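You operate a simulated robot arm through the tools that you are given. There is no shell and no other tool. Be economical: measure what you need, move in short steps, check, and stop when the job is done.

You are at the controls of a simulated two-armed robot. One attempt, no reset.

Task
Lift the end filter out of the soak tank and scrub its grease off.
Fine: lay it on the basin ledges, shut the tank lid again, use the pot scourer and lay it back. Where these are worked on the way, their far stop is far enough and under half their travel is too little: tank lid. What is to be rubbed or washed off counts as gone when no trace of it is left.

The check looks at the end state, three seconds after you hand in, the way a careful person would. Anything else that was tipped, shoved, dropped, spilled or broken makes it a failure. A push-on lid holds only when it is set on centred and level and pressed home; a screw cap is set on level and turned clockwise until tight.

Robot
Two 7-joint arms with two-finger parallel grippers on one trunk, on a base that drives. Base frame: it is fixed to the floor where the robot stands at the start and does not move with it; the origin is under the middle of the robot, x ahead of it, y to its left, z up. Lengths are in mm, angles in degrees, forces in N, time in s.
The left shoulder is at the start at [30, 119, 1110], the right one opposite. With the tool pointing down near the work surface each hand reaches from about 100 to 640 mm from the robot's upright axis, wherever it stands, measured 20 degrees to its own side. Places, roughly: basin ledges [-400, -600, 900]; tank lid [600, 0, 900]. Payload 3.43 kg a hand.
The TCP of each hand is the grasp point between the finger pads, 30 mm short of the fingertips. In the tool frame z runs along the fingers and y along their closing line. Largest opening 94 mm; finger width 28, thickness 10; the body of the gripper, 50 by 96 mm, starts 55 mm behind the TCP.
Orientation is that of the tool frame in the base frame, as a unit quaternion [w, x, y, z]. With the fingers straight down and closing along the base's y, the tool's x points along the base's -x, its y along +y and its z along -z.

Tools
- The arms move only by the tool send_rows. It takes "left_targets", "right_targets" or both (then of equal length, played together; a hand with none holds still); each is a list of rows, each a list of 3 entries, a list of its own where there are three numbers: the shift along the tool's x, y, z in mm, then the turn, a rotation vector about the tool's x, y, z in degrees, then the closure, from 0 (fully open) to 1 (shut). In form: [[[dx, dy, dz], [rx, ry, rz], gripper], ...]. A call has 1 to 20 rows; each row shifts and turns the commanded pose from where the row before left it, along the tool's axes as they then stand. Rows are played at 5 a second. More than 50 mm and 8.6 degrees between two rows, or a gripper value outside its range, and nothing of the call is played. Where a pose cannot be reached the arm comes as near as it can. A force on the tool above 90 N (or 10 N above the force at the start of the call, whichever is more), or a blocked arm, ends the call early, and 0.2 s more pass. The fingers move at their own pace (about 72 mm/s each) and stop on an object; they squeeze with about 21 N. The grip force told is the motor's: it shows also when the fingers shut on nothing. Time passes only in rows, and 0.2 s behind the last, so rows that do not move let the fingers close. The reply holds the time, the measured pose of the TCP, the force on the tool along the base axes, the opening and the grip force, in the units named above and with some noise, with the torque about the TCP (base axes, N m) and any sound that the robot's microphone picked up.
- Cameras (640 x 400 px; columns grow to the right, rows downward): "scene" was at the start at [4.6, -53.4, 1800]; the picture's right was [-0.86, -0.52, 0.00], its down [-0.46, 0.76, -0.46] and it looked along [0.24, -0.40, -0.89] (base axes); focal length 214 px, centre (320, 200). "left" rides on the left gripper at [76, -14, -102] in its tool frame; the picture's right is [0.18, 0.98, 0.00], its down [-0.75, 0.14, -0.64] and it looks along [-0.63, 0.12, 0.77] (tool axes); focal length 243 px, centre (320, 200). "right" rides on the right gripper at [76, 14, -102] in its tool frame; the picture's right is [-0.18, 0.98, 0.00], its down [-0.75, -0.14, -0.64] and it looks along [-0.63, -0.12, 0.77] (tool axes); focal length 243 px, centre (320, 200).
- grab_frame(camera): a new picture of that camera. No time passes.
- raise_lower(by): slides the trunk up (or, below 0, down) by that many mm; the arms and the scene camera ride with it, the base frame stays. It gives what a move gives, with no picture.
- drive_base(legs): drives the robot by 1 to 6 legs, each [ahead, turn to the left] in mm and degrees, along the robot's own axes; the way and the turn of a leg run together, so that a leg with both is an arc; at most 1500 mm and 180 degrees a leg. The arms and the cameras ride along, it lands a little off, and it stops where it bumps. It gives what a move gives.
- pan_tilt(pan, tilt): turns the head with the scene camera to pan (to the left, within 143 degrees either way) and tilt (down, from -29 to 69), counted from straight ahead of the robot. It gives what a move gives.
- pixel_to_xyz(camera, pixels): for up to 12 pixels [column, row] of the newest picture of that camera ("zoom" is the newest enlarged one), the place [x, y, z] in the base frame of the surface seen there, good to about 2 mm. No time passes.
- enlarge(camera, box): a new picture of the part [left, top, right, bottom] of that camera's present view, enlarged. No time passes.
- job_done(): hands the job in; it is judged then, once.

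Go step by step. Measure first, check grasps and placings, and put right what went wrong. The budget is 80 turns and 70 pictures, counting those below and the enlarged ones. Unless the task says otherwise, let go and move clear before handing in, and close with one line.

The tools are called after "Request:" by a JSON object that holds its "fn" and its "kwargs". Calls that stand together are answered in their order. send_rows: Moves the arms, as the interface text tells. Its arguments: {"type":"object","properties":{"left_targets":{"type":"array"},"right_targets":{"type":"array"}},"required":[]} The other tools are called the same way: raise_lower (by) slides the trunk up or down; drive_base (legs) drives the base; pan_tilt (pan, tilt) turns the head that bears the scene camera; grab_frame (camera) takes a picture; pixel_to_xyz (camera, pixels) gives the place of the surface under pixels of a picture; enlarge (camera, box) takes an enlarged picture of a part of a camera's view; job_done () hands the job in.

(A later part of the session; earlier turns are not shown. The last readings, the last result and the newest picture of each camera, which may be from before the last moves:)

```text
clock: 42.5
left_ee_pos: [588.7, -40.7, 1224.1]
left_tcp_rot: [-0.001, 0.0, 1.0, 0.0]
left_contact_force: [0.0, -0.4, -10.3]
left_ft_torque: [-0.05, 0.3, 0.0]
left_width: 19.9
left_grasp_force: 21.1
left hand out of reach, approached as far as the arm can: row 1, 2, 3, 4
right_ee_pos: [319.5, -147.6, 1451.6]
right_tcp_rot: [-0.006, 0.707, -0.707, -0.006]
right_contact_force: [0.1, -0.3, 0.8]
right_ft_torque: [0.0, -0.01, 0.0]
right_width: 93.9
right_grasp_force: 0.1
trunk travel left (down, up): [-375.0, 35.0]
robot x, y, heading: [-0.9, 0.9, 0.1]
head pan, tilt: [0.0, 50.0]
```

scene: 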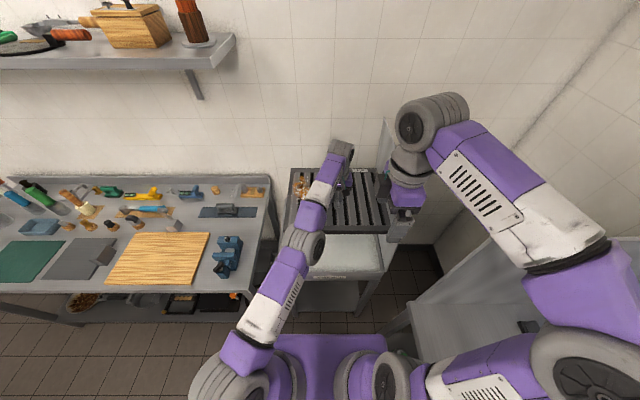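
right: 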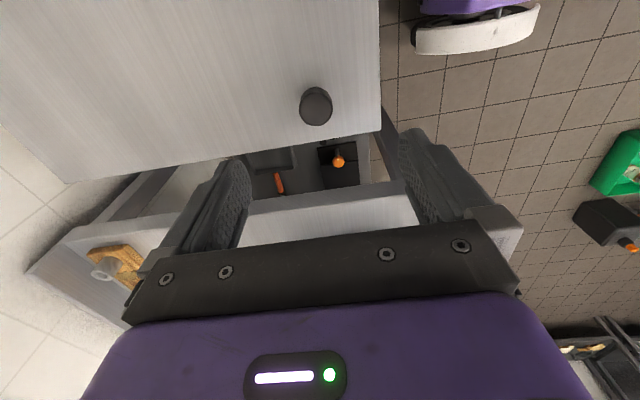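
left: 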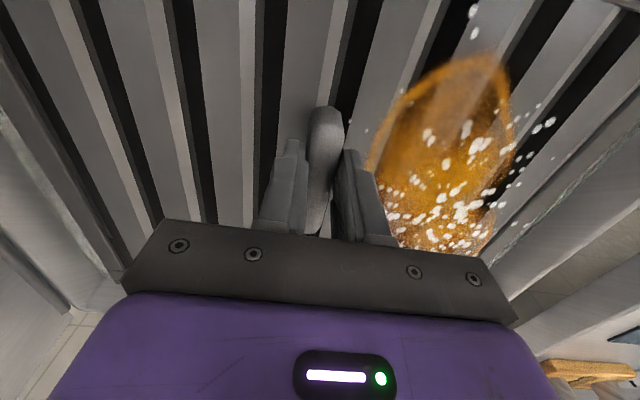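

Arm is stuck in this posture; I'll back the base straight away from the tank first, giving room, then unstick it.

Request:
{"fn": "drive_base", "kwargs": {"legs": [[-350, 0], [-300, 0]]}}

Request:
{"fn": "send_rows", "kwargs": {"left_targets": [[[10, 25, -10], [0, 0, 0], 1], [[10, 25, -10], [0, 0, 0], 1], [[10, 25, 0], [0, 0, 0], 1], [[10, 25, 0], [0, 0, 0], 1], [[10, 25, 0], [0, 0, 0], 1], [[10, 25, 0], [0, 0, 0], 1]]}}

Request:
{"fn": "grab_frame", "kwargs": {"camera": "scene"}}

```text
clock: 46.4
left_ee_pos: [-57.0, -42.6, 1223.1]
left_tcp_rot: [-0.002, 0.004, 1.0, 0.001]
left_contact_force: [0.4, 0.7, -10.2]
left_ft_torque: [0.01, 0.31, 0.01]
left_width: 20.1
left_grasp_force: 21.1
right_ee_pos: [-326.2, -148.8, 1452.8]
right_tcp_rot: [0.005, -0.703, 0.711, 0.007]
right_contact_force: [-0.6, 0.1, 0.3]
right_ft_torque: [-0.01, 0.02, 0.01]
right_width: 93.9
right_grasp_force: 0.2
trunk travel left (down, up): [-375.0, 35.0]
robot x, y, heading: [-642.5, 2.7, -0.5]
head pan, tilt: [0.0, 50.0]
```

```text
clock: 47.8
left_ee_pos: [-38.1, 88.4, 1270.6]
left_tcp_rot: [-0.003, 0.005, 1.0, 0.0]
left_contact_force: [0.2, 0.1, -9.8]
left_ft_torque: [-0.04, 0.32, -0.01]
left_width: 19.7
left_grasp_force: 20.6
left hand out of reach, approached as far as the arm can: row 1, 2, 3, 4, 5, 6
right_ee_pos: [-324.7, -146.4, 1451.7]
right_tcp_rot: [0.006, -0.703, 0.711, 0.007]
right_contact_force: [0.2, 0.3, 0.4]
right_ft_torque: [-0.01, 0.01, -0.01]
right_width: 93.9
right_grasp_force: 0.1
trunk travel left (down, up): [-375.0, 35.0]
robot x, y, heading: [-647.5, 0.2, -0.8]
head pan, tilt: [0.0, 50.0]
```

```text
42 pictures are left
```

scene: 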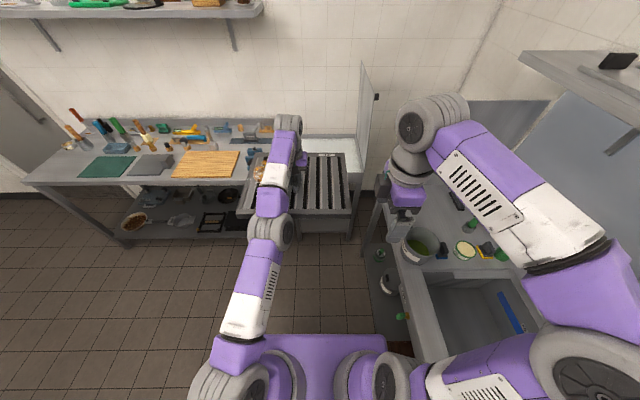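

The left arm is fully straight. Break the singularity with a small temporary pitch and retraction.

Request:
{"fn": "send_rows", "kwargs": {"left_targets": [[[10, 0, 0], [0, -5, 0], 1], [[20, 0, 0], [0, -5, 0], 1], [[25, 0, 0], [0, 0, 4], 1], [[25, 0, 0], [0, 0, 4], 1], [[20, 0, 0], [0, 5, -4], 1], [[20, 0, 0], [0, 5, -4], 1]]}}

```text
clock: 49.2
left_ee_pos: [-52.2, 76.0, 1299.5]
left_tcp_rot: [-0.002, 0.004, 1.0, 0.007]
left_contact_force: [0.2, 0.3, -10.3]
left_ft_torque: [-0.02, 0.3, 0.0]
left_width: 19.8
left_grasp_force: 20.9
left hand out of reach, approached as far as the arm can: row 1, 2, 3, 4, 6
right_ee_pos: [-326.7, -148.1, 1451.8]
right_tcp_rot: [0.006, -0.703, 0.711, 0.007]
right_contact_force: [0.4, 0.6, 0.4]
right_ft_torque: [0.01, -0.03, -0.02]
right_width: 94.0
right_grasp_force: 0.1
trunk travel left (down, up): [-375.0, 35.0]
robot x, y, heading: [-644.0, 5.9, -0.6]
head pan, tilt: [0.0, 50.0]
```

Request:
{"fn": "send_rows", "kwargs": {"left_targets": [[[8, 0, 30], [0, 0, 0], 1], [[8, 0, 30], [0, 0, 0], 1], [[8, 0, 30], [0, 0, 0], 1], [[8, -20, 0], [0, 0, 0], 1], [[8, -20, 0], [0, 0, 0], 1], [[8, -20, 0], [0, 0, 0], 1]]}}

```text
clock: 50.6
left_ee_pos: [-43.2, 4.1, 1228.5]
left_tcp_rot: [-0.002, 0.003, 1.0, 0.007]
left_contact_force: [0.2, -0.6, -10.7]
left_ft_torque: [0.0, 0.34, 0.02]
left_width: 19.8
left_grasp_force: 20.9
left hand out of reach, approached as far as the arm can: row 1, 2, 3, 4, 6
right_ee_pos: [-325.6, -148.6, 1451.8]
right_tcp_rot: [0.006, -0.703, 0.711, 0.007]
right_contact_force: [-0.1, 0.1, -0.9]
right_ft_torque: [0.03, 0.01, 0.01]
right_width: 94.3
right_grasp_force: 0.0
trunk travel left (down, up): [-375.0, 35.0]
robot x, y, heading: [-645.9, -2.1, -0.4]
head pan, tilt: [0.0, 50.0]
```

I'll use the base and trunk for the big motions instead. Look at the basin and faucet to plan the turn.

Request:
{"fn": "pan_tilt", "kwargs": {"pan": -70, "tilt": 45}}

Request:
{"fn": "grab_frame", "kwargs": {"camera": "scene"}}

```text
clock: 52.0
left_ee_pos: [-41.8, 7.1, 1228.2]
left_tcp_rot: [-0.002, 0.003, 1.0, 0.007]
left_contact_force: [0.1, -0.7, -10.8]
left_ft_torque: [-0.03, 0.3, -0.04]
left_width: 19.7
left_grasp_force: 21.2
right_ee_pos: [-326.9, -149.3, 1451.3]
right_tcp_rot: [0.006, -0.703, 0.711, 0.007]
right_contact_force: [0.2, 0.3, -0.3]
right_ft_torque: [0.01, 0.01, -0.01]
right_width: 93.7
right_grasp_force: 0.0
trunk travel left (down, up): [-375.0, 35.0]
robot x, y, heading: [-643.2, 1.0, -0.7]
head pan, tilt: [-70.0, 45.0]
```

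```text
41 pictures are left
```

scene: 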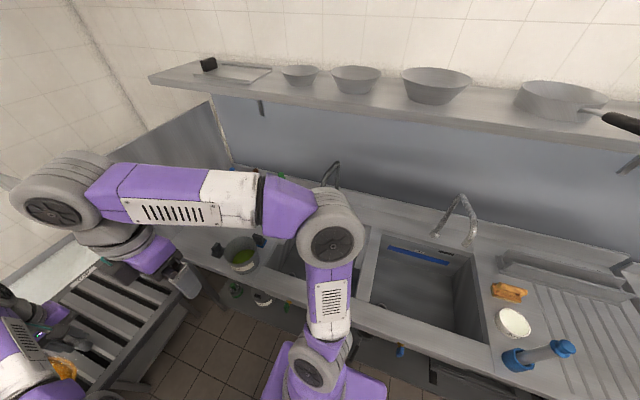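

Request:
{"fn": "pixel_to_xyz", "kwargs": {"camera": "scene", "pixels": [[332, 165], [325, 178], [460, 200], [443, 238], [362, 270], [300, 262], [280, 258], [320, 290], [390, 80], [240, 240], [185, 300], [262, 115]]}}

Request:
{"fn": "enlarge", "kwargs": {"camera": "scene", "box": [180, 150, 400, 310]}}

```text
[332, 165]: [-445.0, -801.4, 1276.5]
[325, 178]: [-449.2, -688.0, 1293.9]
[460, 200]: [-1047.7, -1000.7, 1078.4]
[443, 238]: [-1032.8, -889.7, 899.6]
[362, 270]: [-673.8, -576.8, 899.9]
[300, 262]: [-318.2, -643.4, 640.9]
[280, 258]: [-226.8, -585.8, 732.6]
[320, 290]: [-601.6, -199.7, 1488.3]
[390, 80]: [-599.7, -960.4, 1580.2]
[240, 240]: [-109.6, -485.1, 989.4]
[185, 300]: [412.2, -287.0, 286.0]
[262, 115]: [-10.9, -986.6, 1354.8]
```

```text
2.50 times, centred on (290, 230) of scene
```

zoom: 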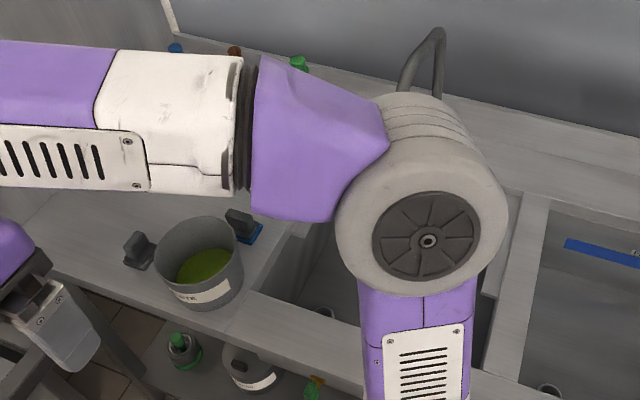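

The faucet spout (x≈-447, y≈-690, z≈1290) overhangs the basin, so the filter must slide in low beneath it. Drive: turn left, go ahead, then turn right to face the sink from y≈290.

Request:
{"fn": "drive_base", "kwargs": {"legs": [[0, 50], [375, 0], [0, -139.5]]}}

Request:
{"fn": "pan_tilt", "kwargs": {"pan": 0, "tilt": 50}}

Request:
{"fn": "grab_frame", "kwargs": {"camera": "scene"}}

```text
clock: 62.4
left_ee_pos: [-372.5, -310.4, 1228.1]
left_tcp_rot: [0.003, 0.696, 0.718, 0.008]
left_contact_force: [0.1, -0.6, -10.4]
left_ft_torque: [0.35, 0.03, 0.02]
left_width: 20.2
left_grasp_force: 20.7
right_ee_pos: [-535.1, -33.8, 1452.1]
right_tcp_rot: [0.009, -0.014, 1.0, 0.001]
right_contact_force: [-0.1, -0.5, -0.5]
right_ft_torque: [-0.03, 0.0, -0.03]
right_width: 94.0
right_grasp_force: 0.1
trunk travel left (down, up): [-375.0, 35.0]
robot x, y, heading: [-398.6, 288.4, -88.4]
head pan, tilt: [-70.0, 45.0]
```

```text
clock: 63.8
left_ee_pos: [-371.4, -312.9, 1227.7]
left_tcp_rot: [0.003, 0.696, 0.718, 0.006]
left_contact_force: [0.7, -0.1, -9.6]
left_ft_torque: [0.33, 0.02, 0.0]
left_width: 19.9
left_grasp_force: 20.7
right_ee_pos: [-537.1, -34.8, 1452.2]
right_tcp_rot: [0.009, -0.013, 1.0, 0.001]
right_contact_force: [0.8, -0.3, 0.5]
right_ft_torque: [-0.02, 0.0, -0.01]
right_width: 93.9
right_grasp_force: 0.1
trunk travel left (down, up): [-375.0, 35.0]
robot x, y, heading: [-396.5, 288.0, -88.5]
head pan, tilt: [0.0, 50.0]
```

```text
39 pictures are left
```

scene: 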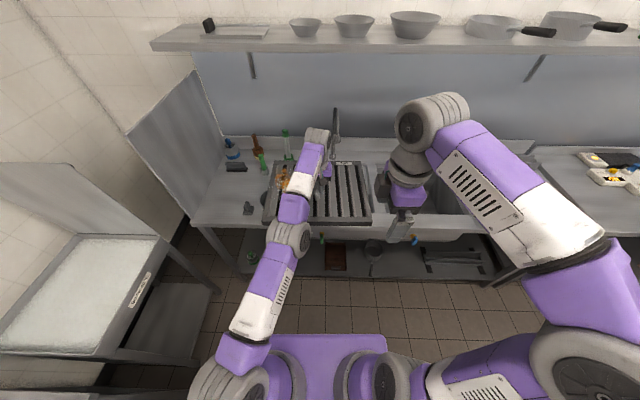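

Facing the sink. Measure filter corners and basin features.

Request:
{"fn": "enlarge", "kwargs": {"camera": "scene", "box": [220, 120, 440, 260]}}

Request:
{"fn": "pixel_to_xyz", "kwargs": {"camera": "zoom", "pixels": [[130, 295], [440, 300], [300, 303], [420, 128], [160, 140], [370, 310], [435, 200], [340, 10], [160, 215], [145, 220], [330, 30], [300, 285]]}}

```text
2.86 times, centred on (330, 190) of scene
```

zoom: 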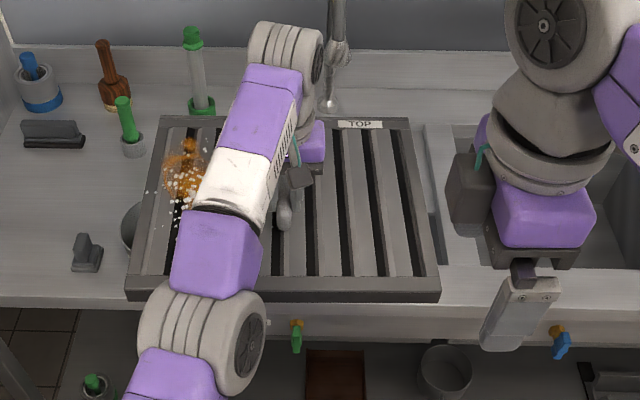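

```text
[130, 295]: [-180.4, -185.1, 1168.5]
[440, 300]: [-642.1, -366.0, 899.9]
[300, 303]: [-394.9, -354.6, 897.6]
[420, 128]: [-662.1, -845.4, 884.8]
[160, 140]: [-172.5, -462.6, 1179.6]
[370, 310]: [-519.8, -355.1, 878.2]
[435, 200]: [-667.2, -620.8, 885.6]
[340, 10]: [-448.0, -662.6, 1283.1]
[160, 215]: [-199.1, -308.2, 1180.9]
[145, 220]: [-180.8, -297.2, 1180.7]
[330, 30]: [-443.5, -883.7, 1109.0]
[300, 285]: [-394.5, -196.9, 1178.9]
```

Filter ≈410×367, top z 1180, 48 below TCP. The left ledge is hidden; turn right 28° briefly to see it.

Request:
{"fn": "drive_base", "kwargs": {"legs": [[0, -30]]}}

Request:
{"fn": "pan_tilt", "kwargs": {"pan": 32, "tilt": 50}}

Request:
{"fn": "enlarge", "kwargs": {"camera": "scene", "box": [200, 100, 440, 260]}}

```text
clock: 65.6
left_ee_pos: [-668.5, -247.6, 1228.5]
left_tcp_rot: [0.005, 0.855, 0.518, 0.005]
left_contact_force: [-0.4, -0.8, -9.9]
left_ft_torque: [0.34, -0.11, -0.03]
left_width: 20.0
left_grasp_force: 21.2
right_ee_pos: [-676.6, 76.2, 1451.7]
right_tcp_rot: [0.008, 0.239, 0.971, -0.002]
right_contact_force: [-0.3, -0.4, 0.3]
right_ft_torque: [-0.02, 0.01, -0.01]
right_width: 93.9
right_grasp_force: 0.1
trunk travel left (down, up): [-375.0, 35.0]
robot x, y, heading: [-395.5, 287.0, -117.6]
head pan, tilt: [0.0, 50.0]
```

```text
clock: 66.6
left_ee_pos: [-669.2, -248.9, 1228.2]
left_tcp_rot: [0.005, 0.855, 0.518, 0.005]
left_contact_force: [-0.8, 0.2, -9.9]
left_ft_torque: [0.33, -0.14, -0.03]
left_width: 19.9
left_grasp_force: 20.9
right_ee_pos: [-676.8, 76.2, 1452.2]
right_tcp_rot: [0.009, 0.239, 0.971, -0.002]
right_contact_force: [-1.0, -0.6, 0.3]
right_ft_torque: [0.01, 0.01, 0.01]
right_width: 94.0
right_grasp_force: 0.1
trunk travel left (down, up): [-375.0, 35.0]
robot x, y, heading: [-396.8, 289.2, -117.7]
head pan, tilt: [32.0, 50.0]
```

```text
2.50 times, centred on (320, 180) of scene
```

zoom: 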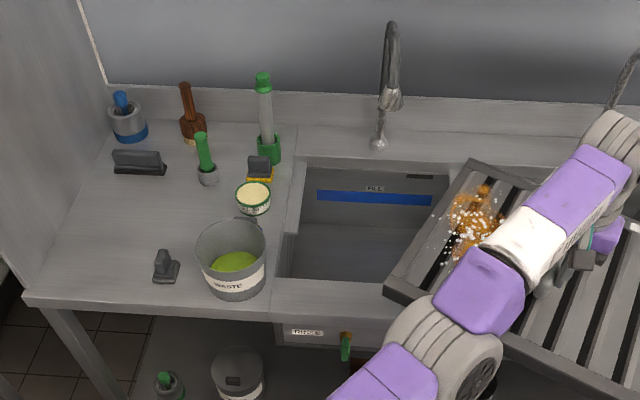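

Good view. Measure ledge and items, then enlarge the items to identify the scourer.

Request:
{"fn": "pixel_to_xyz", "kwargs": {"camera": "zoom", "pixels": [[290, 230], [291, 195], [283, 260], [300, 180], [272, 283], [302, 165], [400, 165], [165, 270], [260, 165], [253, 195], [390, 100], [330, 282]]}}

Request:
{"fn": "enlarge", "kwargs": {"camera": "scene", "box": [230, 120, 310, 220]}}

```text
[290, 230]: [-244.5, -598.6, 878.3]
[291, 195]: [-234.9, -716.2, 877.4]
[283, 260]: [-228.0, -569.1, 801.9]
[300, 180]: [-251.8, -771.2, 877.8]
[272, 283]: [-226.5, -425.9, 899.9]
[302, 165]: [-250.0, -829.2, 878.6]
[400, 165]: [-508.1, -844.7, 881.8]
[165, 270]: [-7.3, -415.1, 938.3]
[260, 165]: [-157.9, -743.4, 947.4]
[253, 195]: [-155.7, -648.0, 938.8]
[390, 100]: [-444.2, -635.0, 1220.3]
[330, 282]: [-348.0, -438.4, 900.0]
```

```text
4.00 times, centred on (270, 170) of scene
```

zoom: 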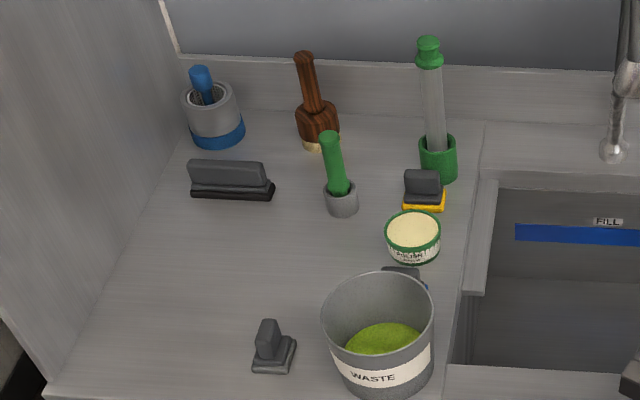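

Left ledge: z 878, x≈-227…-255. Enlarge the candidate scrubbers, then turn left to see the right ledge.

Request:
{"fn": "enlarge", "kwargs": {"camera": "scene", "box": [255, 155, 295, 220]}}

Request:
{"fn": "drive_base", "kwargs": {"legs": [[0, 60]]}}

Request:
{"fn": "pan_tilt", "kwargs": {"pan": -45, "tilt": 50}}

Request:
{"fn": "grab_frame", "kwargs": {"camera": "scene"}}

```text
6.15 times, centred on (275, 188) of scene
```

zoom: 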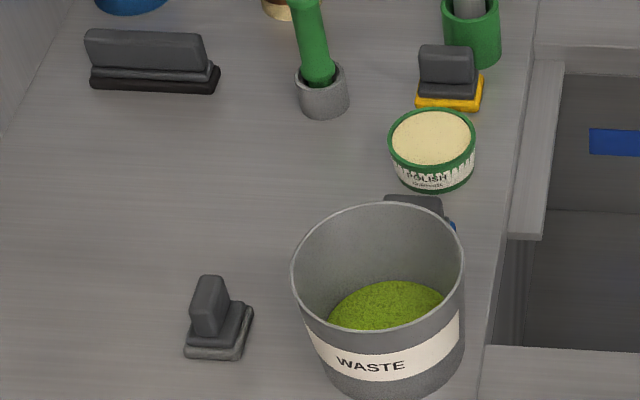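

```text
clock: 69.6
left_ee_pos: [-70.2, -216.6, 1227.8]
left_tcp_rot: [0.001, 0.483, 0.875, 0.007]
left_contact_force: [0.0, 0.2, -9.9]
left_ft_torque: [0.29, 0.21, 0.01]
left_width: 19.9
left_grasp_force: 21.2
right_ee_pos: [-353.5, -59.8, 1452.4]
right_tcp_rot: [0.008, -0.277, 0.961, 0.002]
right_contact_force: [0.2, -0.3, -0.1]
right_ft_torque: [0.04, 0.0, 0.01]
right_width: 93.9
right_grasp_force: 0.0
trunk travel left (down, up): [-375.0, 35.0]
robot x, y, heading: [-398.6, 290.8, -58.0]
head pan, tilt: [32.0, 50.0]
```

```text
clock: 71.1
left_ee_pos: [-70.1, -216.5, 1228.1]
left_tcp_rot: [0.0, 0.484, 0.875, 0.007]
left_contact_force: [0.2, -1.2, -11.5]
left_ft_torque: [0.26, 0.18, 0.02]
left_width: 19.8
left_grasp_force: 21.2
right_ee_pos: [-353.4, -60.2, 1452.0]
right_tcp_rot: [0.008, -0.276, 0.961, 0.002]
right_contact_force: [0.0, 0.7, -0.4]
right_ft_torque: [-0.01, 0.0, 0.01]
right_width: 94.0
right_grasp_force: 0.1
trunk travel left (down, up): [-375.0, 35.0]
robot x, y, heading: [-399.0, 289.3, -57.6]
head pan, tilt: [-45.0, 50.0]
```

```text
34 pictures are left
```

scene: 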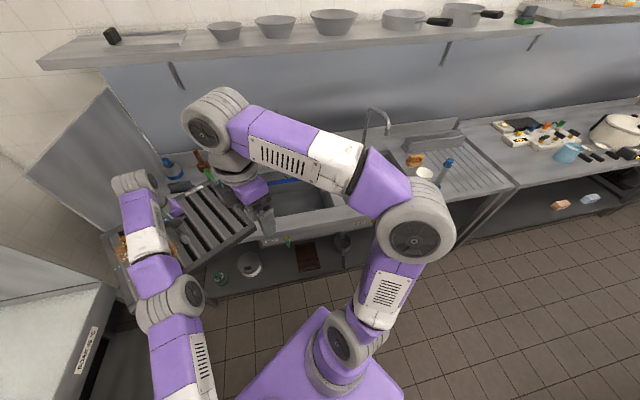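

Enlarge the right side of the basin (about 300–400, 170–230).

Request:
{"fn": "enlarge", "kwargs": {"camera": "scene", "box": [240, 150, 400, 250]}}

Request:
{"fn": "pixel_to_xyz", "kwargs": {"camera": "zoom", "pixels": [[300, 165], [350, 190], [370, 190], [390, 215], [250, 200], [400, 240], [330, 150], [120, 260], [360, 220], [310, 200], [380, 180], [345, 170]]}}

```text
4.00 times, centred on (320, 200) of scene
```

zoom: 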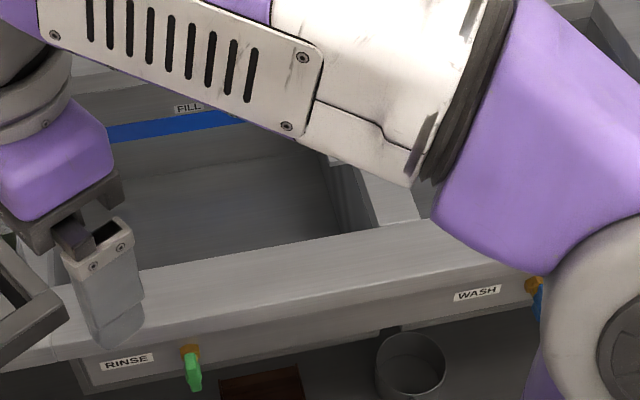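

```text
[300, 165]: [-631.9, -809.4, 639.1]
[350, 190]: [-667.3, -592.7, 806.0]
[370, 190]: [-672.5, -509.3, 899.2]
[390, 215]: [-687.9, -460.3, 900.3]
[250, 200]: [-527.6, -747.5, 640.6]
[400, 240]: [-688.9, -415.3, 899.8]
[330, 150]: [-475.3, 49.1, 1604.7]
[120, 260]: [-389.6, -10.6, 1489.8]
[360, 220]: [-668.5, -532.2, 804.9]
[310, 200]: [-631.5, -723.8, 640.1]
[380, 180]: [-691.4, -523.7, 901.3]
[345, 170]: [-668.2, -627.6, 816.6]
```

Basin opening x -228…-668, ledges z≈878 from y≈-600 to -845; filter centre should go to x≈-448, y≈-630. The spout (~y -635) is near, so approach low. Turn right, then lower the trunk.

Request:
{"fn": "drive_base", "kwargs": {"legs": [[0, -62]]}}

Request:
{"fn": "raise_lower", "kwargs": {"by": -190}}

Request:
{"fn": "drive_base", "kwargs": {"legs": [[115, 0], [0, 29.5]]}}

Request:
{"fn": "pan_tilt", "kwargs": {"pan": 0, "tilt": 45}}

Request:
{"fn": "grab_frame", "kwargs": {"camera": "scene"}}

```text
clock: 74.3
left_ee_pos: [-701.5, -230.7, 1228.7]
left_tcp_rot: [0.004, 0.87, 0.492, 0.006]
left_contact_force: [-0.3, 0.8, -9.9]
left_ft_torque: [0.29, -0.19, 0.03]
left_width: 19.8
left_grasp_force: 21.3
right_ee_pos: [-688.6, 92.4, 1451.8]
right_tcp_rot: [0.008, 0.269, 0.963, -0.002]
right_contact_force: [-0.6, 0.2, 0.6]
right_ft_torque: [0.0, 0.03, -0.01]
right_width: 93.7
right_grasp_force: 0.0
trunk travel left (down, up): [-375.0, 35.0]
robot x, y, heading: [-395.3, 290.7, -120.9]
head pan, tilt: [-45.0, 50.0]
```

```text
clock: 76.4
left_ee_pos: [-701.0, -230.1, 1038.9]
left_tcp_rot: [0.005, 0.87, 0.493, 0.005]
left_contact_force: [0.4, -0.4, -10.5]
left_ft_torque: [0.28, -0.16, 0.0]
left_width: 20.1
left_grasp_force: 21.6
right_ee_pos: [-688.5, 91.6, 1262.3]
right_tcp_rot: [0.008, 0.269, 0.963, -0.002]
right_contact_force: [0.0, -0.4, -0.3]
right_ft_torque: [-0.02, 0.0, -0.02]
right_width: 94.0
right_grasp_force: 0.1
trunk travel left (down, up): [-185.0, 225.0]
robot x, y, heading: [-396.5, 285.6, -121.2]
head pan, tilt: [-45.0, 50.0]
```

```text
clock: 79.1
left_ee_pos: [-467.3, -413.3, 1037.5]
left_tcp_rot: [0.003, 0.718, 0.696, 0.006]
left_contact_force: [0.8, -0.4, -9.0]
left_ft_torque: [0.34, 0.01, 0.03]
left_width: 20.0
left_grasp_force: 21.0
right_ee_pos: [-616.4, -126.6, 1260.6]
right_tcp_rot: [0.009, 0.015, 1.0, 0.001]
right_contact_force: [0.4, 0.3, 0.0]
right_ft_torque: [0.03, 0.04, -0.01]
right_width: 94.2
right_grasp_force: 0.0
trunk travel left (down, up): [-185.0, 225.0]
robot x, y, heading: [-459.6, 189.7, -91.8]
head pan, tilt: [-45.0, 50.0]
```

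```text
clock: 80.2
left_ee_pos: [-467.9, -413.0, 1038.4]
left_tcp_rot: [0.003, 0.718, 0.696, 0.008]
left_contact_force: [-0.7, -0.2, -10.2]
left_ft_torque: [0.31, -0.02, 0.01]
left_width: 20.2
left_grasp_force: 21.0
right_ee_pos: [-615.5, -126.1, 1261.7]
right_tcp_rot: [0.008, 0.016, 1.0, 0.0]
right_contact_force: [-1.1, 0.6, 0.2]
right_ft_torque: [0.01, -0.03, 0.02]
right_width: 94.0
right_grasp_force: 0.0
trunk travel left (down, up): [-185.0, 225.0]
robot x, y, heading: [-458.1, 192.0, -91.4]
head pan, tilt: [0.0, 45.0]
```

```text
32 pictures are left
```

scene: 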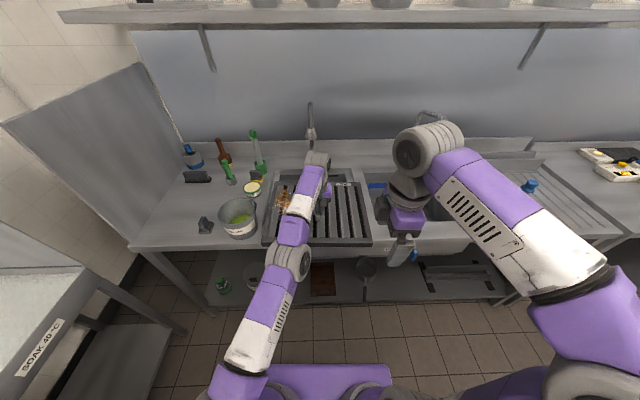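

Turn left 1.6° to square up, then look at the wrist-to-spout clearance.

Request:
{"fn": "drive_base", "kwargs": {"legs": [[0, 1.7]]}}

Request:
{"fn": "enlarge", "kwargs": {"camera": "scene", "box": [240, 90, 400, 260]}}

Request:
{"fn": "pixel_to_xyz", "kwargs": {"camera": "zoom", "pixels": [[290, 95], [284, 112], [300, 170], [320, 165], [300, 185], [65, 355], [480, 358], [270, 370], [110, 200], [450, 190], [120, 275], [90, 285]]}}

```text
clock: 81.0
left_ee_pos: [-450.3, -413.1, 1037.0]
left_tcp_rot: [0.003, 0.707, 0.707, 0.007]
left_contact_force: [-0.4, 0.3, -10.4]
left_ft_torque: [0.34, 0.02, -0.02]
left_width: 19.9
left_grasp_force: 20.7
right_ee_pos: [-607.0, -130.1, 1261.7]
right_tcp_rot: [0.009, 0.001, 1.0, 0.0]
right_contact_force: [0.3, 0.1, 0.0]
right_ft_torque: [0.02, 0.0, -0.03]
right_width: 94.1
right_grasp_force: 0.0
trunk travel left (down, up): [-185.0, 225.0]
robot x, y, heading: [-455.3, 188.3, -89.9]
head pan, tilt: [0.0, 45.0]
```

```text
2.35 times, centred on (320, 175) of scene
```

zoom: 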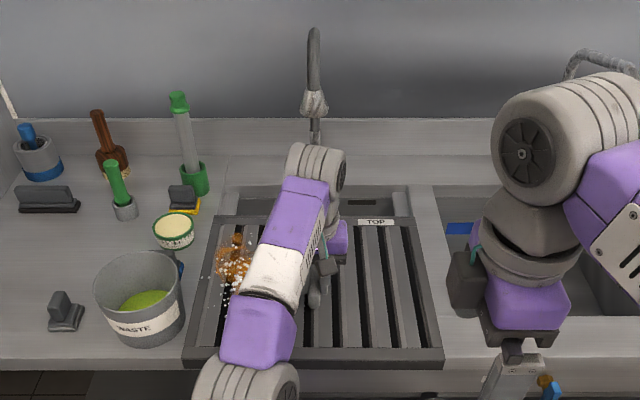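

```text
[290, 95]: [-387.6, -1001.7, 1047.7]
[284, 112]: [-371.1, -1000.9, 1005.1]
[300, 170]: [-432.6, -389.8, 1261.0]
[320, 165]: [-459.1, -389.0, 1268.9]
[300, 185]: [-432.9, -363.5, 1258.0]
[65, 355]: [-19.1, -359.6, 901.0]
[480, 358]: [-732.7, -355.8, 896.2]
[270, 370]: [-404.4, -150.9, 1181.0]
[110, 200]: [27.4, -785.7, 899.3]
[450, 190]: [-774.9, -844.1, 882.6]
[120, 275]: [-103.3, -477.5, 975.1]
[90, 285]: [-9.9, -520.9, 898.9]
```

Request:
{"fn": "pixel_to_xyz", "kwargs": {"camera": "zoom", "pixels": [[314, 100], [314, 112], [314, 118], [316, 140], [215, 220], [410, 222], [192, 352], [438, 356], [233, 262], [325, 147], [300, 148], [395, 300]]}}

```text
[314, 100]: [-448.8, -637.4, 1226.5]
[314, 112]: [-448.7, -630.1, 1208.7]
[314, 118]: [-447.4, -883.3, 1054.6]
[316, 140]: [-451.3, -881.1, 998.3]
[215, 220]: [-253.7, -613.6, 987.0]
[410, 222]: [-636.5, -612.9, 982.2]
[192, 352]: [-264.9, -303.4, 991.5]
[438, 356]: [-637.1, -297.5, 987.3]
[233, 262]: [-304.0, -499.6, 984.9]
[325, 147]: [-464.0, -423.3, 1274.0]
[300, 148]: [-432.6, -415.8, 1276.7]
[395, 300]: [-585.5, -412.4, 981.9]
```

Spout tip is at y≈-630, z≥1205; wrist top is 240 above the TCP, so keep the wrist just short of it: handle to y≈-576. Drive ahead 160.

Request:
{"fn": "drive_base", "kwargs": {"legs": [[160, 0]]}}

Request:
{"fn": "enlarge", "kwargs": {"camera": "scene", "box": [220, 70, 420, 240]}}

```text
clock: 82.4
left_ee_pos: [-451.5, -575.4, 1037.2]
left_tcp_rot: [0.003, 0.707, 0.707, 0.007]
left_contact_force: [-0.6, -1.2, -11.0]
left_ft_torque: [0.33, 0.01, -0.03]
left_width: 19.8
left_grasp_force: 21.1
right_ee_pos: [-606.8, -293.2, 1260.7]
right_tcp_rot: [0.009, 0.001, 1.0, 0.001]
right_contact_force: [0.5, 0.5, -0.2]
right_ft_torque: [0.03, -0.01, 0.0]
right_width: 94.0
right_grasp_force: 0.0
trunk travel left (down, up): [-185.0, 225.0]
robot x, y, heading: [-457.3, 26.8, -90.3]
head pan, tilt: [0.0, 45.0]
```

```text
2.35 times, centred on (320, 155) of scene
```

zoom: 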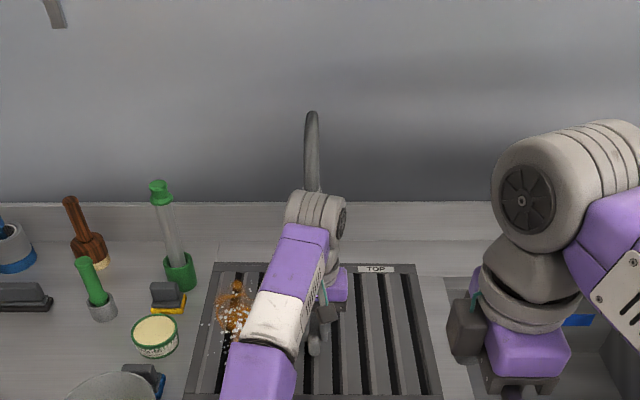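

No contact. Measure filter corners vs opening before lowering.

Request:
{"fn": "pixel_to_xyz", "kwargs": {"camera": "zoom", "pixels": [[221, 268], [411, 270], [214, 290], [420, 300], [190, 390], [438, 390], [230, 264], [402, 266]]}}

Request:
{"fn": "raise_lower", "kwargs": {"by": -60}}

```text
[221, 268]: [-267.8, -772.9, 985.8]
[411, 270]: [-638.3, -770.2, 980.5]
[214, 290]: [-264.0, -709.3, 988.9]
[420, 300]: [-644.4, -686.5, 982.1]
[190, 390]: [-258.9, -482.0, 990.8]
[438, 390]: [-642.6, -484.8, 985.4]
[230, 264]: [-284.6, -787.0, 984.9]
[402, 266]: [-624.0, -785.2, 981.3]
```

```text
clock: 83.4
left_ee_pos: [-450.9, -574.3, 978.5]
left_tcp_rot: [0.003, 0.708, 0.706, 0.007]
left_contact_force: [-0.5, 0.8, -11.1]
left_ft_torque: [0.34, 0.01, 0.02]
left_width: 19.8
left_grasp_force: 20.9
right_ee_pos: [-607.8, -292.1, 1201.7]
right_tcp_rot: [0.009, 0.001, 1.0, 0.0]
right_contact_force: [-0.6, 0.0, 0.4]
right_ft_torque: [-0.01, -0.02, 0.01]
right_width: 93.9
right_grasp_force: 0.0
trunk travel left (down, up): [-125.0, 285.0]
robot x, y, heading: [-459.2, 29.7, -90.3]
head pan, tilt: [0.0, 45.0]
```

Filter x≈-256…-646, centred on the opening. Lower in small steps watching for the weight to come off.

Request:
{"fn": "raise_lower", "kwargs": {"by": -15}}

Request:
{"fn": "raise_lower", "kwargs": {"by": -8}}

```text
clock: 84.0
left_ee_pos: [-452.9, -574.6, 963.1]
left_tcp_rot: [0.003, 0.708, 0.706, 0.007]
left_contact_force: [0.4, 1.0, -7.9]
left_ft_torque: [-0.32, 0.39, 0.05]
left_width: 20.0
left_grasp_force: 21.2
right_ee_pos: [-607.8, -292.2, 1188.2]
right_tcp_rot: [0.009, 0.002, 1.0, -0.001]
right_contact_force: [0.4, 0.0, -0.6]
right_ft_torque: [-0.04, 0.0, 0.0]
right_width: 93.9
right_grasp_force: 0.0
trunk travel left (down, up): [-110.0, 300.0]
robot x, y, heading: [-461.6, 27.3, -90.2]
head pan, tilt: [0.0, 45.0]
```

```text
clock: 84.6
left_ee_pos: [-452.2, -573.3, 958.9]
left_tcp_rot: [0.005, 0.707, 0.707, 0.004]
left_contact_force: [1.0, -0.6, 13.0]
left_ft_torque: [-0.21, 0.36, -0.04]
left_width: 19.9
left_grasp_force: 21.1
right_ee_pos: [-608.3, -288.9, 1179.5]
right_tcp_rot: [0.009, 0.001, 1.0, -0.002]
right_contact_force: [-0.7, -1.1, 0.0]
right_ft_torque: [-0.01, 0.0, -0.01]
right_width: 94.2
right_grasp_force: 0.1
trunk travel left (down, up): [-102.0, 308.0]
robot x, y, heading: [-454.6, 26.4, -90.0]
head pan, tilt: [0.0, 45.0]
```

Weight is on the ledges. Check by picture before letting go.

Request:
{"fn": "enlarge", "kwargs": {"camera": "scene", "box": [220, 90, 420, 240]}}

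Request:
{"fn": "pixel_to_xyz", "kwargs": {"camera": "zoom", "pixels": [[205, 260], [430, 260], [195, 330], [445, 330], [215, 225], [415, 225], [180, 390], [455, 390], [240, 250]]}}

```text
2.67 times, centred on (320, 165) of scene
```

zoom: 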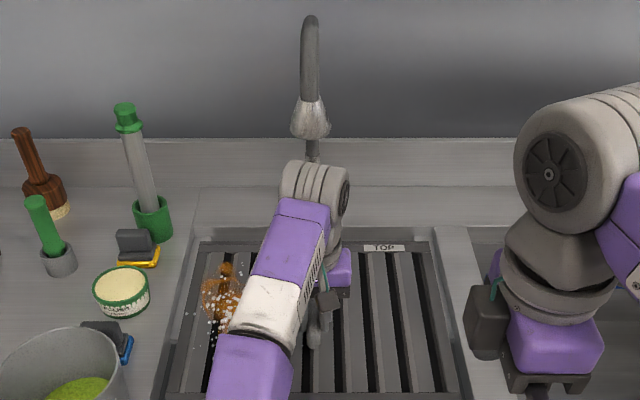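

```text
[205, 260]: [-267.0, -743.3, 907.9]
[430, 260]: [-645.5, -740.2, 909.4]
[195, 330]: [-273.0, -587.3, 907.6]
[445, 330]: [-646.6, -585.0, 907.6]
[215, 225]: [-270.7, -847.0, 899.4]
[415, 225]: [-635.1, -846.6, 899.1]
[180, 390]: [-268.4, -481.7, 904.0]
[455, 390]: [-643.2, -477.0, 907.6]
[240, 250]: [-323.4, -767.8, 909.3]
```

Filter top is level at z≈908. Release, rise clear with the trunk.

Request:
{"fn": "send_rows", "kwargs": {"left_targets": [[[0, 0, 0], [0, 0, 0], 0.5], [[0, 0, 0], [0, 0, 0], 0.5], [[0, 0, 0], [0, 0, 0], 0.5]]}}

Request:
{"fn": "raise_lower", "kwargs": {"by": 30}}

Request:
{"fn": "drive_base", "kwargs": {"legs": [[-160, 0]]}}

Request:
{"fn": "enlarge", "kwargs": {"camera": "scene", "box": [180, 110, 420, 270]}}

```text
clock: 85.4
left_ee_pos: [-452.1, -572.8, 955.7]
left_tcp_rot: [0.003, 0.708, 0.706, 0.007]
left_contact_force: [-0.1, 0.0, 0.2]
left_ft_torque: [0.0, 0.01, -0.03]
left_width: 47.1
left_grasp_force: 0.0
right_ee_pos: [-607.7, -290.5, 1179.8]
right_tcp_rot: [0.009, 0.002, 1.0, 0.0]
right_contact_force: [-0.3, -0.4, 0.6]
right_ft_torque: [0.02, 0.0, 0.02]
right_width: 93.8
right_grasp_force: 0.1
trunk travel left (down, up): [-102.0, 308.0]
robot x, y, heading: [-460.7, 25.7, -90.3]
head pan, tilt: [0.0, 45.0]
```

```text
clock: 86.1
left_ee_pos: [-451.9, -573.6, 984.1]
left_tcp_rot: [0.003, 0.707, 0.707, 0.007]
left_contact_force: [0.0, -0.1, 0.7]
left_ft_torque: [-0.01, 0.01, -0.03]
left_width: 47.2
left_grasp_force: 0.0
right_ee_pos: [-607.9, -291.4, 1209.0]
right_tcp_rot: [0.009, 0.002, 1.0, 0.001]
right_contact_force: [-0.3, 0.0, -0.1]
right_ft_torque: [0.01, -0.03, -0.04]
right_width: 94.1
right_grasp_force: 0.1
trunk travel left (down, up): [-132.0, 278.0]
robot x, y, heading: [-462.7, 30.3, -90.4]
head pan, tilt: [0.0, 45.0]
```

```text
clock: 87.5
left_ee_pos: [-450.5, -414.3, 985.0]
left_tcp_rot: [0.004, 0.707, 0.707, 0.007]
left_contact_force: [1.3, -0.8, 0.3]
left_ft_torque: [0.01, 0.01, -0.03]
left_width: 47.0
left_grasp_force: 0.0
right_ee_pos: [-605.6, -129.5, 1209.2]
right_tcp_rot: [0.009, 0.001, 1.0, -0.001]
right_contact_force: [-0.3, -0.3, -0.1]
right_ft_torque: [-0.06, -0.03, 0.0]
right_width: 93.9
right_grasp_force: 0.0
trunk travel left (down, up): [-132.0, 278.0]
robot x, y, heading: [-458.6, 189.4, -90.1]
head pan, tilt: [0.0, 45.0]
```

```text
2.50 times, centred on (300, 190) of scene
```

zoom: 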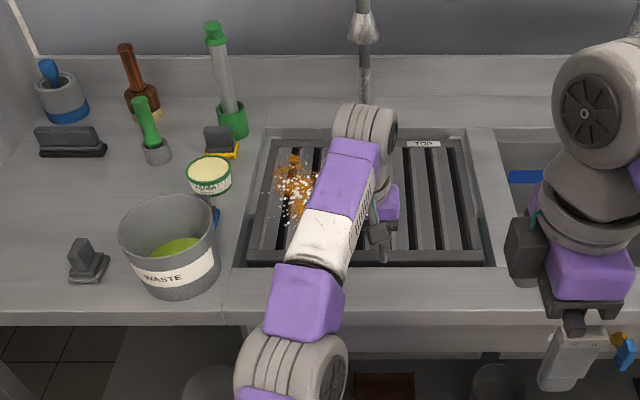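

The filter sits in place. Now free the left arm from its straight posture (no load) with larger moves and a tool turn, and point it toward the items.

Request:
{"fn": "send_rows", "kwargs": {"left_targets": [[[40, 0, -20], [0, 0, 0], 0], [[40, 0, -20], [0, 0, 0], 0], [[40, 0, -20], [0, 0, 0], 0], [[40, 0, -20], [0, 0, 0], 0], [[0, 40, -20], [0, 8, 0], 0], [[0, 40, -20], [0, 8, 0], 0], [[0, 40, -20], [0, 8, 0], 0], [[40, 0, 0], [0, -8, 0], 0], [[40, 0, 0], [0, -8, 0], 0], [[40, 0, 0], [0, -8, 0], 0]]}}

Request:
{"fn": "grab_frame", "kwargs": {"camera": "scene"}}

```text
clock: 89.8
left_ee_pos: [-445.2, -240.3, 1089.3]
left_tcp_rot: [0.134, 0.7, 0.69, -0.127]
left_contact_force: [0.2, 0.4, -0.5]
left_ft_torque: [-0.03, 0.02, 0.0]
left_width: 94.1
left_grasp_force: 0.0
left hand out of reach, approached as far as the arm can: row 1, 2, 3, 4, 5, 6, 7
right_ee_pos: [-605.6, -129.7, 1210.0]
right_tcp_rot: [0.009, 0.001, 1.0, -0.001]
right_contact_force: [-0.2, 0.0, -0.4]
right_ft_torque: [-0.01, 0.03, -0.01]
right_width: 93.9
right_grasp_force: 0.0
trunk travel left (down, up): [-132.0, 278.0]
robot x, y, heading: [-458.2, 189.1, -89.9]
head pan, tilt: [0.0, 45.0]
```

```text
27 pictures are left
```

scene: 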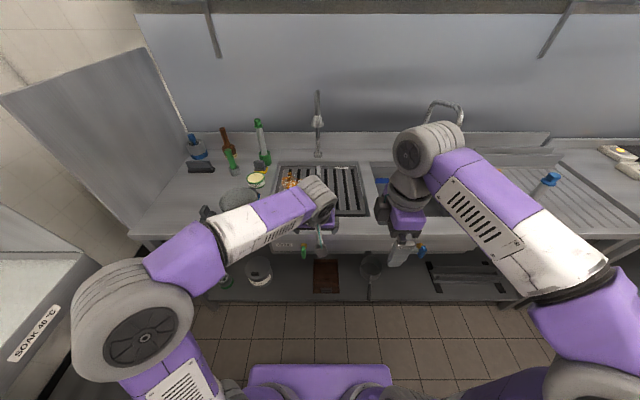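

Unstuck. Level the hand again and move it to view the scourers.

Request:
{"fn": "send_rows", "kwargs": {"left_targets": [[[0, 0, 0], [0, 8, 0], 0], [[0, 0, 0], [0, 8, 0], 0], [[0, 0, 0], [0, 5, 0], 0], [[-6, 38, -16], [0, 0, 0], 0], [[-6, 38, -16], [0, 0, 0], 0], [[-6, 38, -16], [0, 0, 0], 0], [[-6, 38, -16], [0, 0, 0], 0], [[-6, 38, -16], [0, 0, 0], 0], [[-6, 38, -16], [0, 0, 0], 0], [[-6, 38, -16], [0, 0, 0], 0]]}}

Request:
{"fn": "grab_frame", "kwargs": {"camera": "left"}}

```text
clock: 92.0
left_ee_pos: [-184.2, -289.2, 1201.9]
left_tcp_rot: [0.004, 0.713, 0.701, 0.008]
left_contact_force: [0.8, -0.6, 0.8]
left_ft_torque: [-0.02, -0.01, 0.03]
left_width: 93.9
left_grasp_force: 0.1
right_ee_pos: [-605.3, -132.0, 1209.6]
right_tcp_rot: [0.009, 0.001, 1.0, 0.001]
right_contact_force: [-0.2, -0.1, -0.8]
right_ft_torque: [-0.01, 0.0, 0.0]
right_width: 94.0
right_grasp_force: 0.1
trunk travel left (down, up): [-132.0, 278.0]
robot x, y, heading: [-458.6, 185.8, -90.3]
head pan, tilt: [0.0, 45.0]
```

```text
26 pictures are left
```

left: 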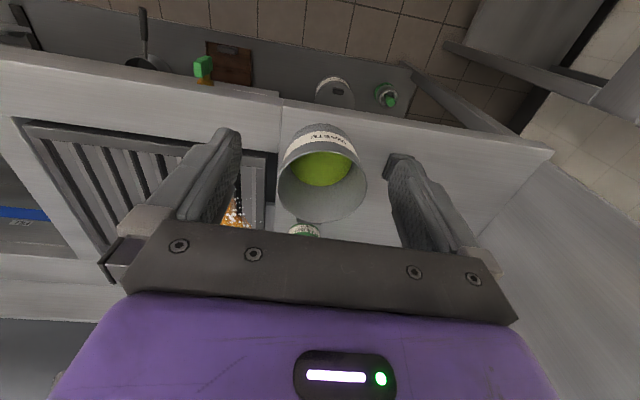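

Look closely at the candidate scrubbers with the scene camera.

Request:
{"fn": "pan_tilt", "kwargs": {"pan": 35, "tilt": 45}}

Request:
{"fn": "grab_frame", "kwargs": {"camera": "scene"}}

```text
clock: 93.0
left_ee_pos: [-184.9, -288.8, 1202.4]
left_tcp_rot: [0.004, 0.712, 0.702, 0.008]
left_contact_force: [-0.6, 0.1, 0.2]
left_ft_torque: [0.0, 0.0, 0.06]
left_width: 94.2
left_grasp_force: 0.0
right_ee_pos: [-606.9, -132.6, 1209.0]
right_tcp_rot: [0.008, 0.001, 1.0, 0.0]
right_contact_force: [0.1, 0.1, 0.1]
right_ft_torque: [0.01, -0.01, -0.03]
right_width: 94.2
right_grasp_force: 0.1
trunk travel left (down, up): [-132.0, 278.0]
robot x, y, heading: [-458.2, 187.2, -89.8]
head pan, tilt: [35.0, 45.0]
```

```text
25 pictures are left
```

scene: 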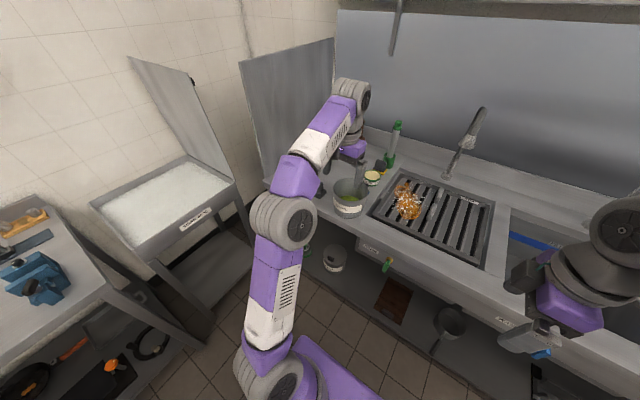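

The arm hides the items. Draw the left hand in and move the base toward x≈-245 for reach, then view items with the left camera.

Request:
{"fn": "send_rows", "kwargs": {"left_targets": [[[16, -35, -5], [0, 0, 0], 0], [[16, -35, -5], [0, 0, 0], 0], [[16, -35, -5], [0, 0, 0], 0], [[16, -35, -5], [0, 0, 0], 0], [[16, -35, -5], [0, 0, 0], 0]]}}

Request:
{"fn": "drive_base", "kwargs": {"legs": [[0, 45], [300, 0], [0, -45]]}}

Request:
{"fn": "pan_tilt", "kwargs": {"pan": 20, "tilt": 50}}

Request:
{"fn": "grab_frame", "kwargs": {"camera": "scene"}}

```text
clock: 94.2
left_ee_pos: [-357.0, -206.4, 1225.2]
left_tcp_rot: [0.005, 0.712, 0.702, 0.008]
left_contact_force: [-0.1, 0.0, -0.4]
left_ft_torque: [-0.01, -0.01, -0.03]
left_width: 93.9
left_grasp_force: 0.1
right_ee_pos: [-607.1, -130.8, 1209.8]
right_tcp_rot: [0.009, 0.001, 1.0, 0.0]
right_contact_force: [-0.2, -0.8, -0.2]
right_ft_torque: [-0.01, 0.03, -0.02]
right_width: 94.2
right_grasp_force: 0.0
trunk travel left (down, up): [-132.0, 278.0]
robot x, y, heading: [-460.0, 186.1, -90.4]
head pan, tilt: [35.0, 45.0]
```

```text
clock: 100.4
left_ee_pos: [-125.2, -414.9, 1224.9]
left_tcp_rot: [0.004, 0.704, 0.71, 0.008]
left_contact_force: [0.0, -0.2, 0.2]
left_ft_torque: [-0.03, 0.01, 0.04]
left_width: 94.0
left_grasp_force: 0.1
right_ee_pos: [-378.3, -346.0, 1209.8]
right_tcp_rot: [0.008, -0.01, 1.0, 0.001]
right_contact_force: [-1.3, 0.1, 0.1]
right_ft_torque: [0.0, -0.02, -0.01]
right_width: 93.7
right_grasp_force: 0.0
trunk travel left (down, up): [-132.0, 278.0]
robot x, y, heading: [-238.5, -23.9, -88.9]
head pan, tilt: [35.0, 45.0]
```

```text
clock: 101.2
left_ee_pos: [-125.8, -415.4, 1225.4]
left_tcp_rot: [0.005, 0.704, 0.71, 0.008]
left_contact_force: [0.5, -0.1, 0.3]
left_ft_torque: [0.01, 0.03, 0.03]
left_width: 94.0
left_grasp_force: 0.0
right_ee_pos: [-377.5, -345.5, 1209.0]
right_tcp_rot: [0.008, -0.011, 1.0, 0.0]
right_contact_force: [0.6, 0.1, -0.4]
right_ft_torque: [0.0, 0.0, 0.02]
right_width: 94.0
right_grasp_force: 0.1
trunk travel left (down, up): [-132.0, 278.0]
robot x, y, heading: [-239.5, -26.4, -89.0]
head pan, tilt: [20.0, 50.0]
```

```text
24 pictures are left
```

scene: 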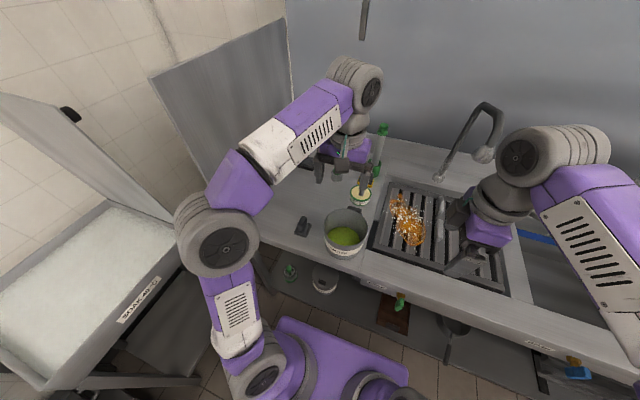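

Request:
{"fn": "send_rows", "kwargs": {"left_targets": [[[-41, 0, 3], [0, 0, 0], 0], [[-41, 0, 3], [0, 0, 0], 0], [[-41, 0, 3], [0, 0, 0], 0], [[-41, 0, 3], [0, 0, 0], 0], [[-41, 0, 3], [0, 0, 0], 0]]}}

Request:
{"fn": "grab_frame", "kwargs": {"camera": "left"}}

```text
clock: 102.4
left_ee_pos: [-123.3, -528.0, 1199.6]
left_tcp_rot: [0.005, 0.705, 0.71, 0.007]
left_contact_force: [-1.1, -0.3, -0.3]
left_ft_torque: [0.0, -0.01, 0.03]
left_width: 93.7
left_grasp_force: 0.2
left hand out of reach, approached as far as the arm can: row 3, 4, 5
right_ee_pos: [-377.8, -346.1, 1207.7]
right_tcp_rot: [0.009, -0.01, 1.0, 0.0]
right_contact_force: [0.3, 0.0, -0.6]
right_ft_torque: [0.01, 0.02, -0.02]
right_width: 94.2
right_grasp_force: 0.2
trunk travel left (down, up): [-132.0, 278.0]
robot x, y, heading: [-237.6, -23.1, -88.6]
head pan, tilt: [20.0, 50.0]
```

```text
23 pictures are left
```

left: 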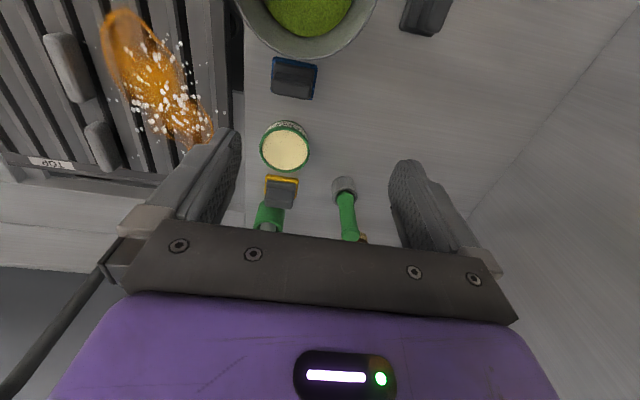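

All scrubbers visible: blue-pad at (293,78), yellow at (282,190), grey at (425,15). Enlarge.

Request:
{"fn": "enlarge", "kwargs": {"camera": "left", "box": [230, 0, 460, 220]}}

Request:
{"fn": "pixel_to_xyz", "kwargs": {"camera": "left", "pixels": [[293, 78], [280, 195], [425, 15], [273, 80], [316, 80], [293, 62], [290, 97], [125, 20], [160, 80], [195, 130], [110, 55], [180, 60]]}}

```text
1.82 times, centred on (345, 110) of left
```

zoom: 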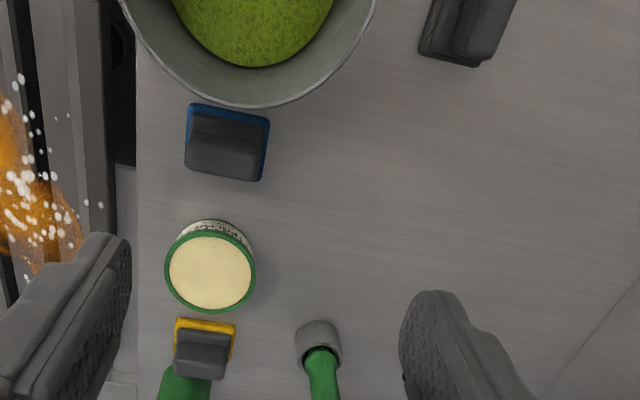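

```text
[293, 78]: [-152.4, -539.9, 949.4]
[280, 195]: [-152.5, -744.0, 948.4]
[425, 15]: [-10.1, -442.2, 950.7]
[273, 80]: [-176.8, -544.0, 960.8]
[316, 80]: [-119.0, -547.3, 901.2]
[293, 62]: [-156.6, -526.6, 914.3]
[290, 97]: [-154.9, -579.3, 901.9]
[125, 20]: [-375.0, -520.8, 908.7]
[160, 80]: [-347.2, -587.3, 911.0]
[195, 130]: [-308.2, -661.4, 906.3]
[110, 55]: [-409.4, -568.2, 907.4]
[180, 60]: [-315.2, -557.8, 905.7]
```

Check the grey-based one closely; its pad looked like wire mesh.

Request:
{"fn": "enlarge", "kwargs": {"camera": "scene", "box": [285, 208, 320, 245]}}

Request:
{"fn": "pixel_to_xyz", "kwargs": {"camera": "zoom", "pixels": [[320, 200], [330, 260], [280, 270], [260, 240], [380, 260], [330, 130], [320, 100], [340, 320], [240, 300], [370, 200]]}}

```text
10.81 times, centred on (302, 226) of scene
```

zoom: 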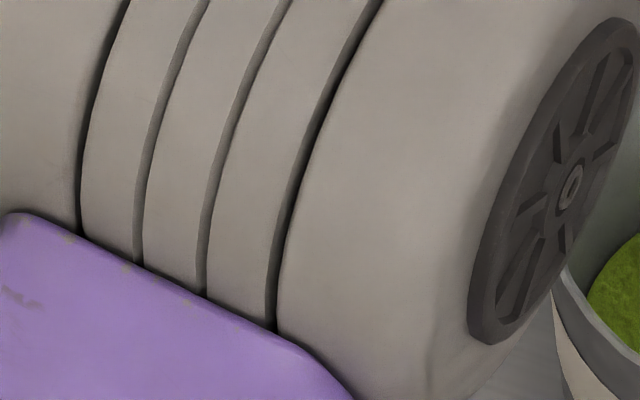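

```text
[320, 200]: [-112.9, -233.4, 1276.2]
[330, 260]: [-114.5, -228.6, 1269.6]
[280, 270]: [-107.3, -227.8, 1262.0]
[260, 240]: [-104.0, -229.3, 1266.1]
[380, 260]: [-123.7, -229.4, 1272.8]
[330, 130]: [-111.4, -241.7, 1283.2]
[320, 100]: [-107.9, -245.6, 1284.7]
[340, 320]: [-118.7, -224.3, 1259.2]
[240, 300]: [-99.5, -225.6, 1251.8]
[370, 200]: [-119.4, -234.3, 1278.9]
```

The arm hides it. Move the left hand over the grey one and look with its camera.

Request:
{"fn": "send_rows", "kwargs": {"left_targets": [[[22, 22, 16], [0, 0, 0], 0], [[22, 22, 16], [0, 0, 0], 0], [[22, 22, 16], [0, 0, 0], 0], [[22, 22, 16], [0, 0, 0], 0], [[22, 22, 16], [0, 0, 0], 0]]}}

Request:
{"fn": "grab_frame", "kwargs": {"camera": "left"}}

```text
clock: 103.6
left_ee_pos: [-11.4, -414.4, 1123.4]
left_tcp_rot: [0.005, 0.705, 0.709, 0.008]
left_contact_force: [-0.2, 0.0, 0.8]
left_ft_torque: [0.02, -0.01, -0.02]
left_width: 94.0
left_grasp_force: 0.0
right_ee_pos: [-378.3, -345.1, 1209.3]
right_tcp_rot: [0.008, -0.01, 1.0, 0.0]
right_contact_force: [0.2, 0.4, 1.3]
right_ft_torque: [-0.05, -0.02, 0.0]
right_width: 93.9
right_grasp_force: 0.1
trunk travel left (down, up): [-132.0, 278.0]
robot x, y, heading: [-238.1, -22.4, -88.4]
head pan, tilt: [20.0, 50.0]
```

```text
20 pictures are left
```

left: 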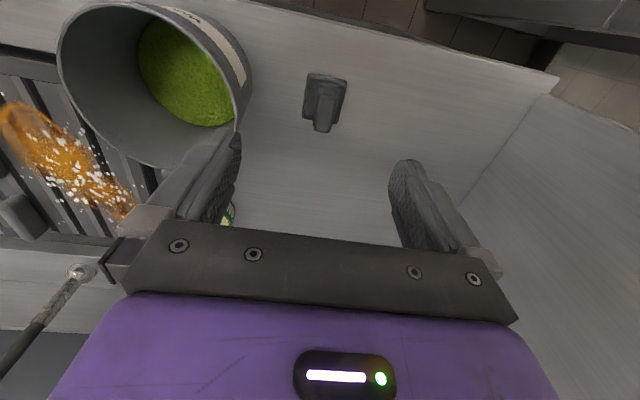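

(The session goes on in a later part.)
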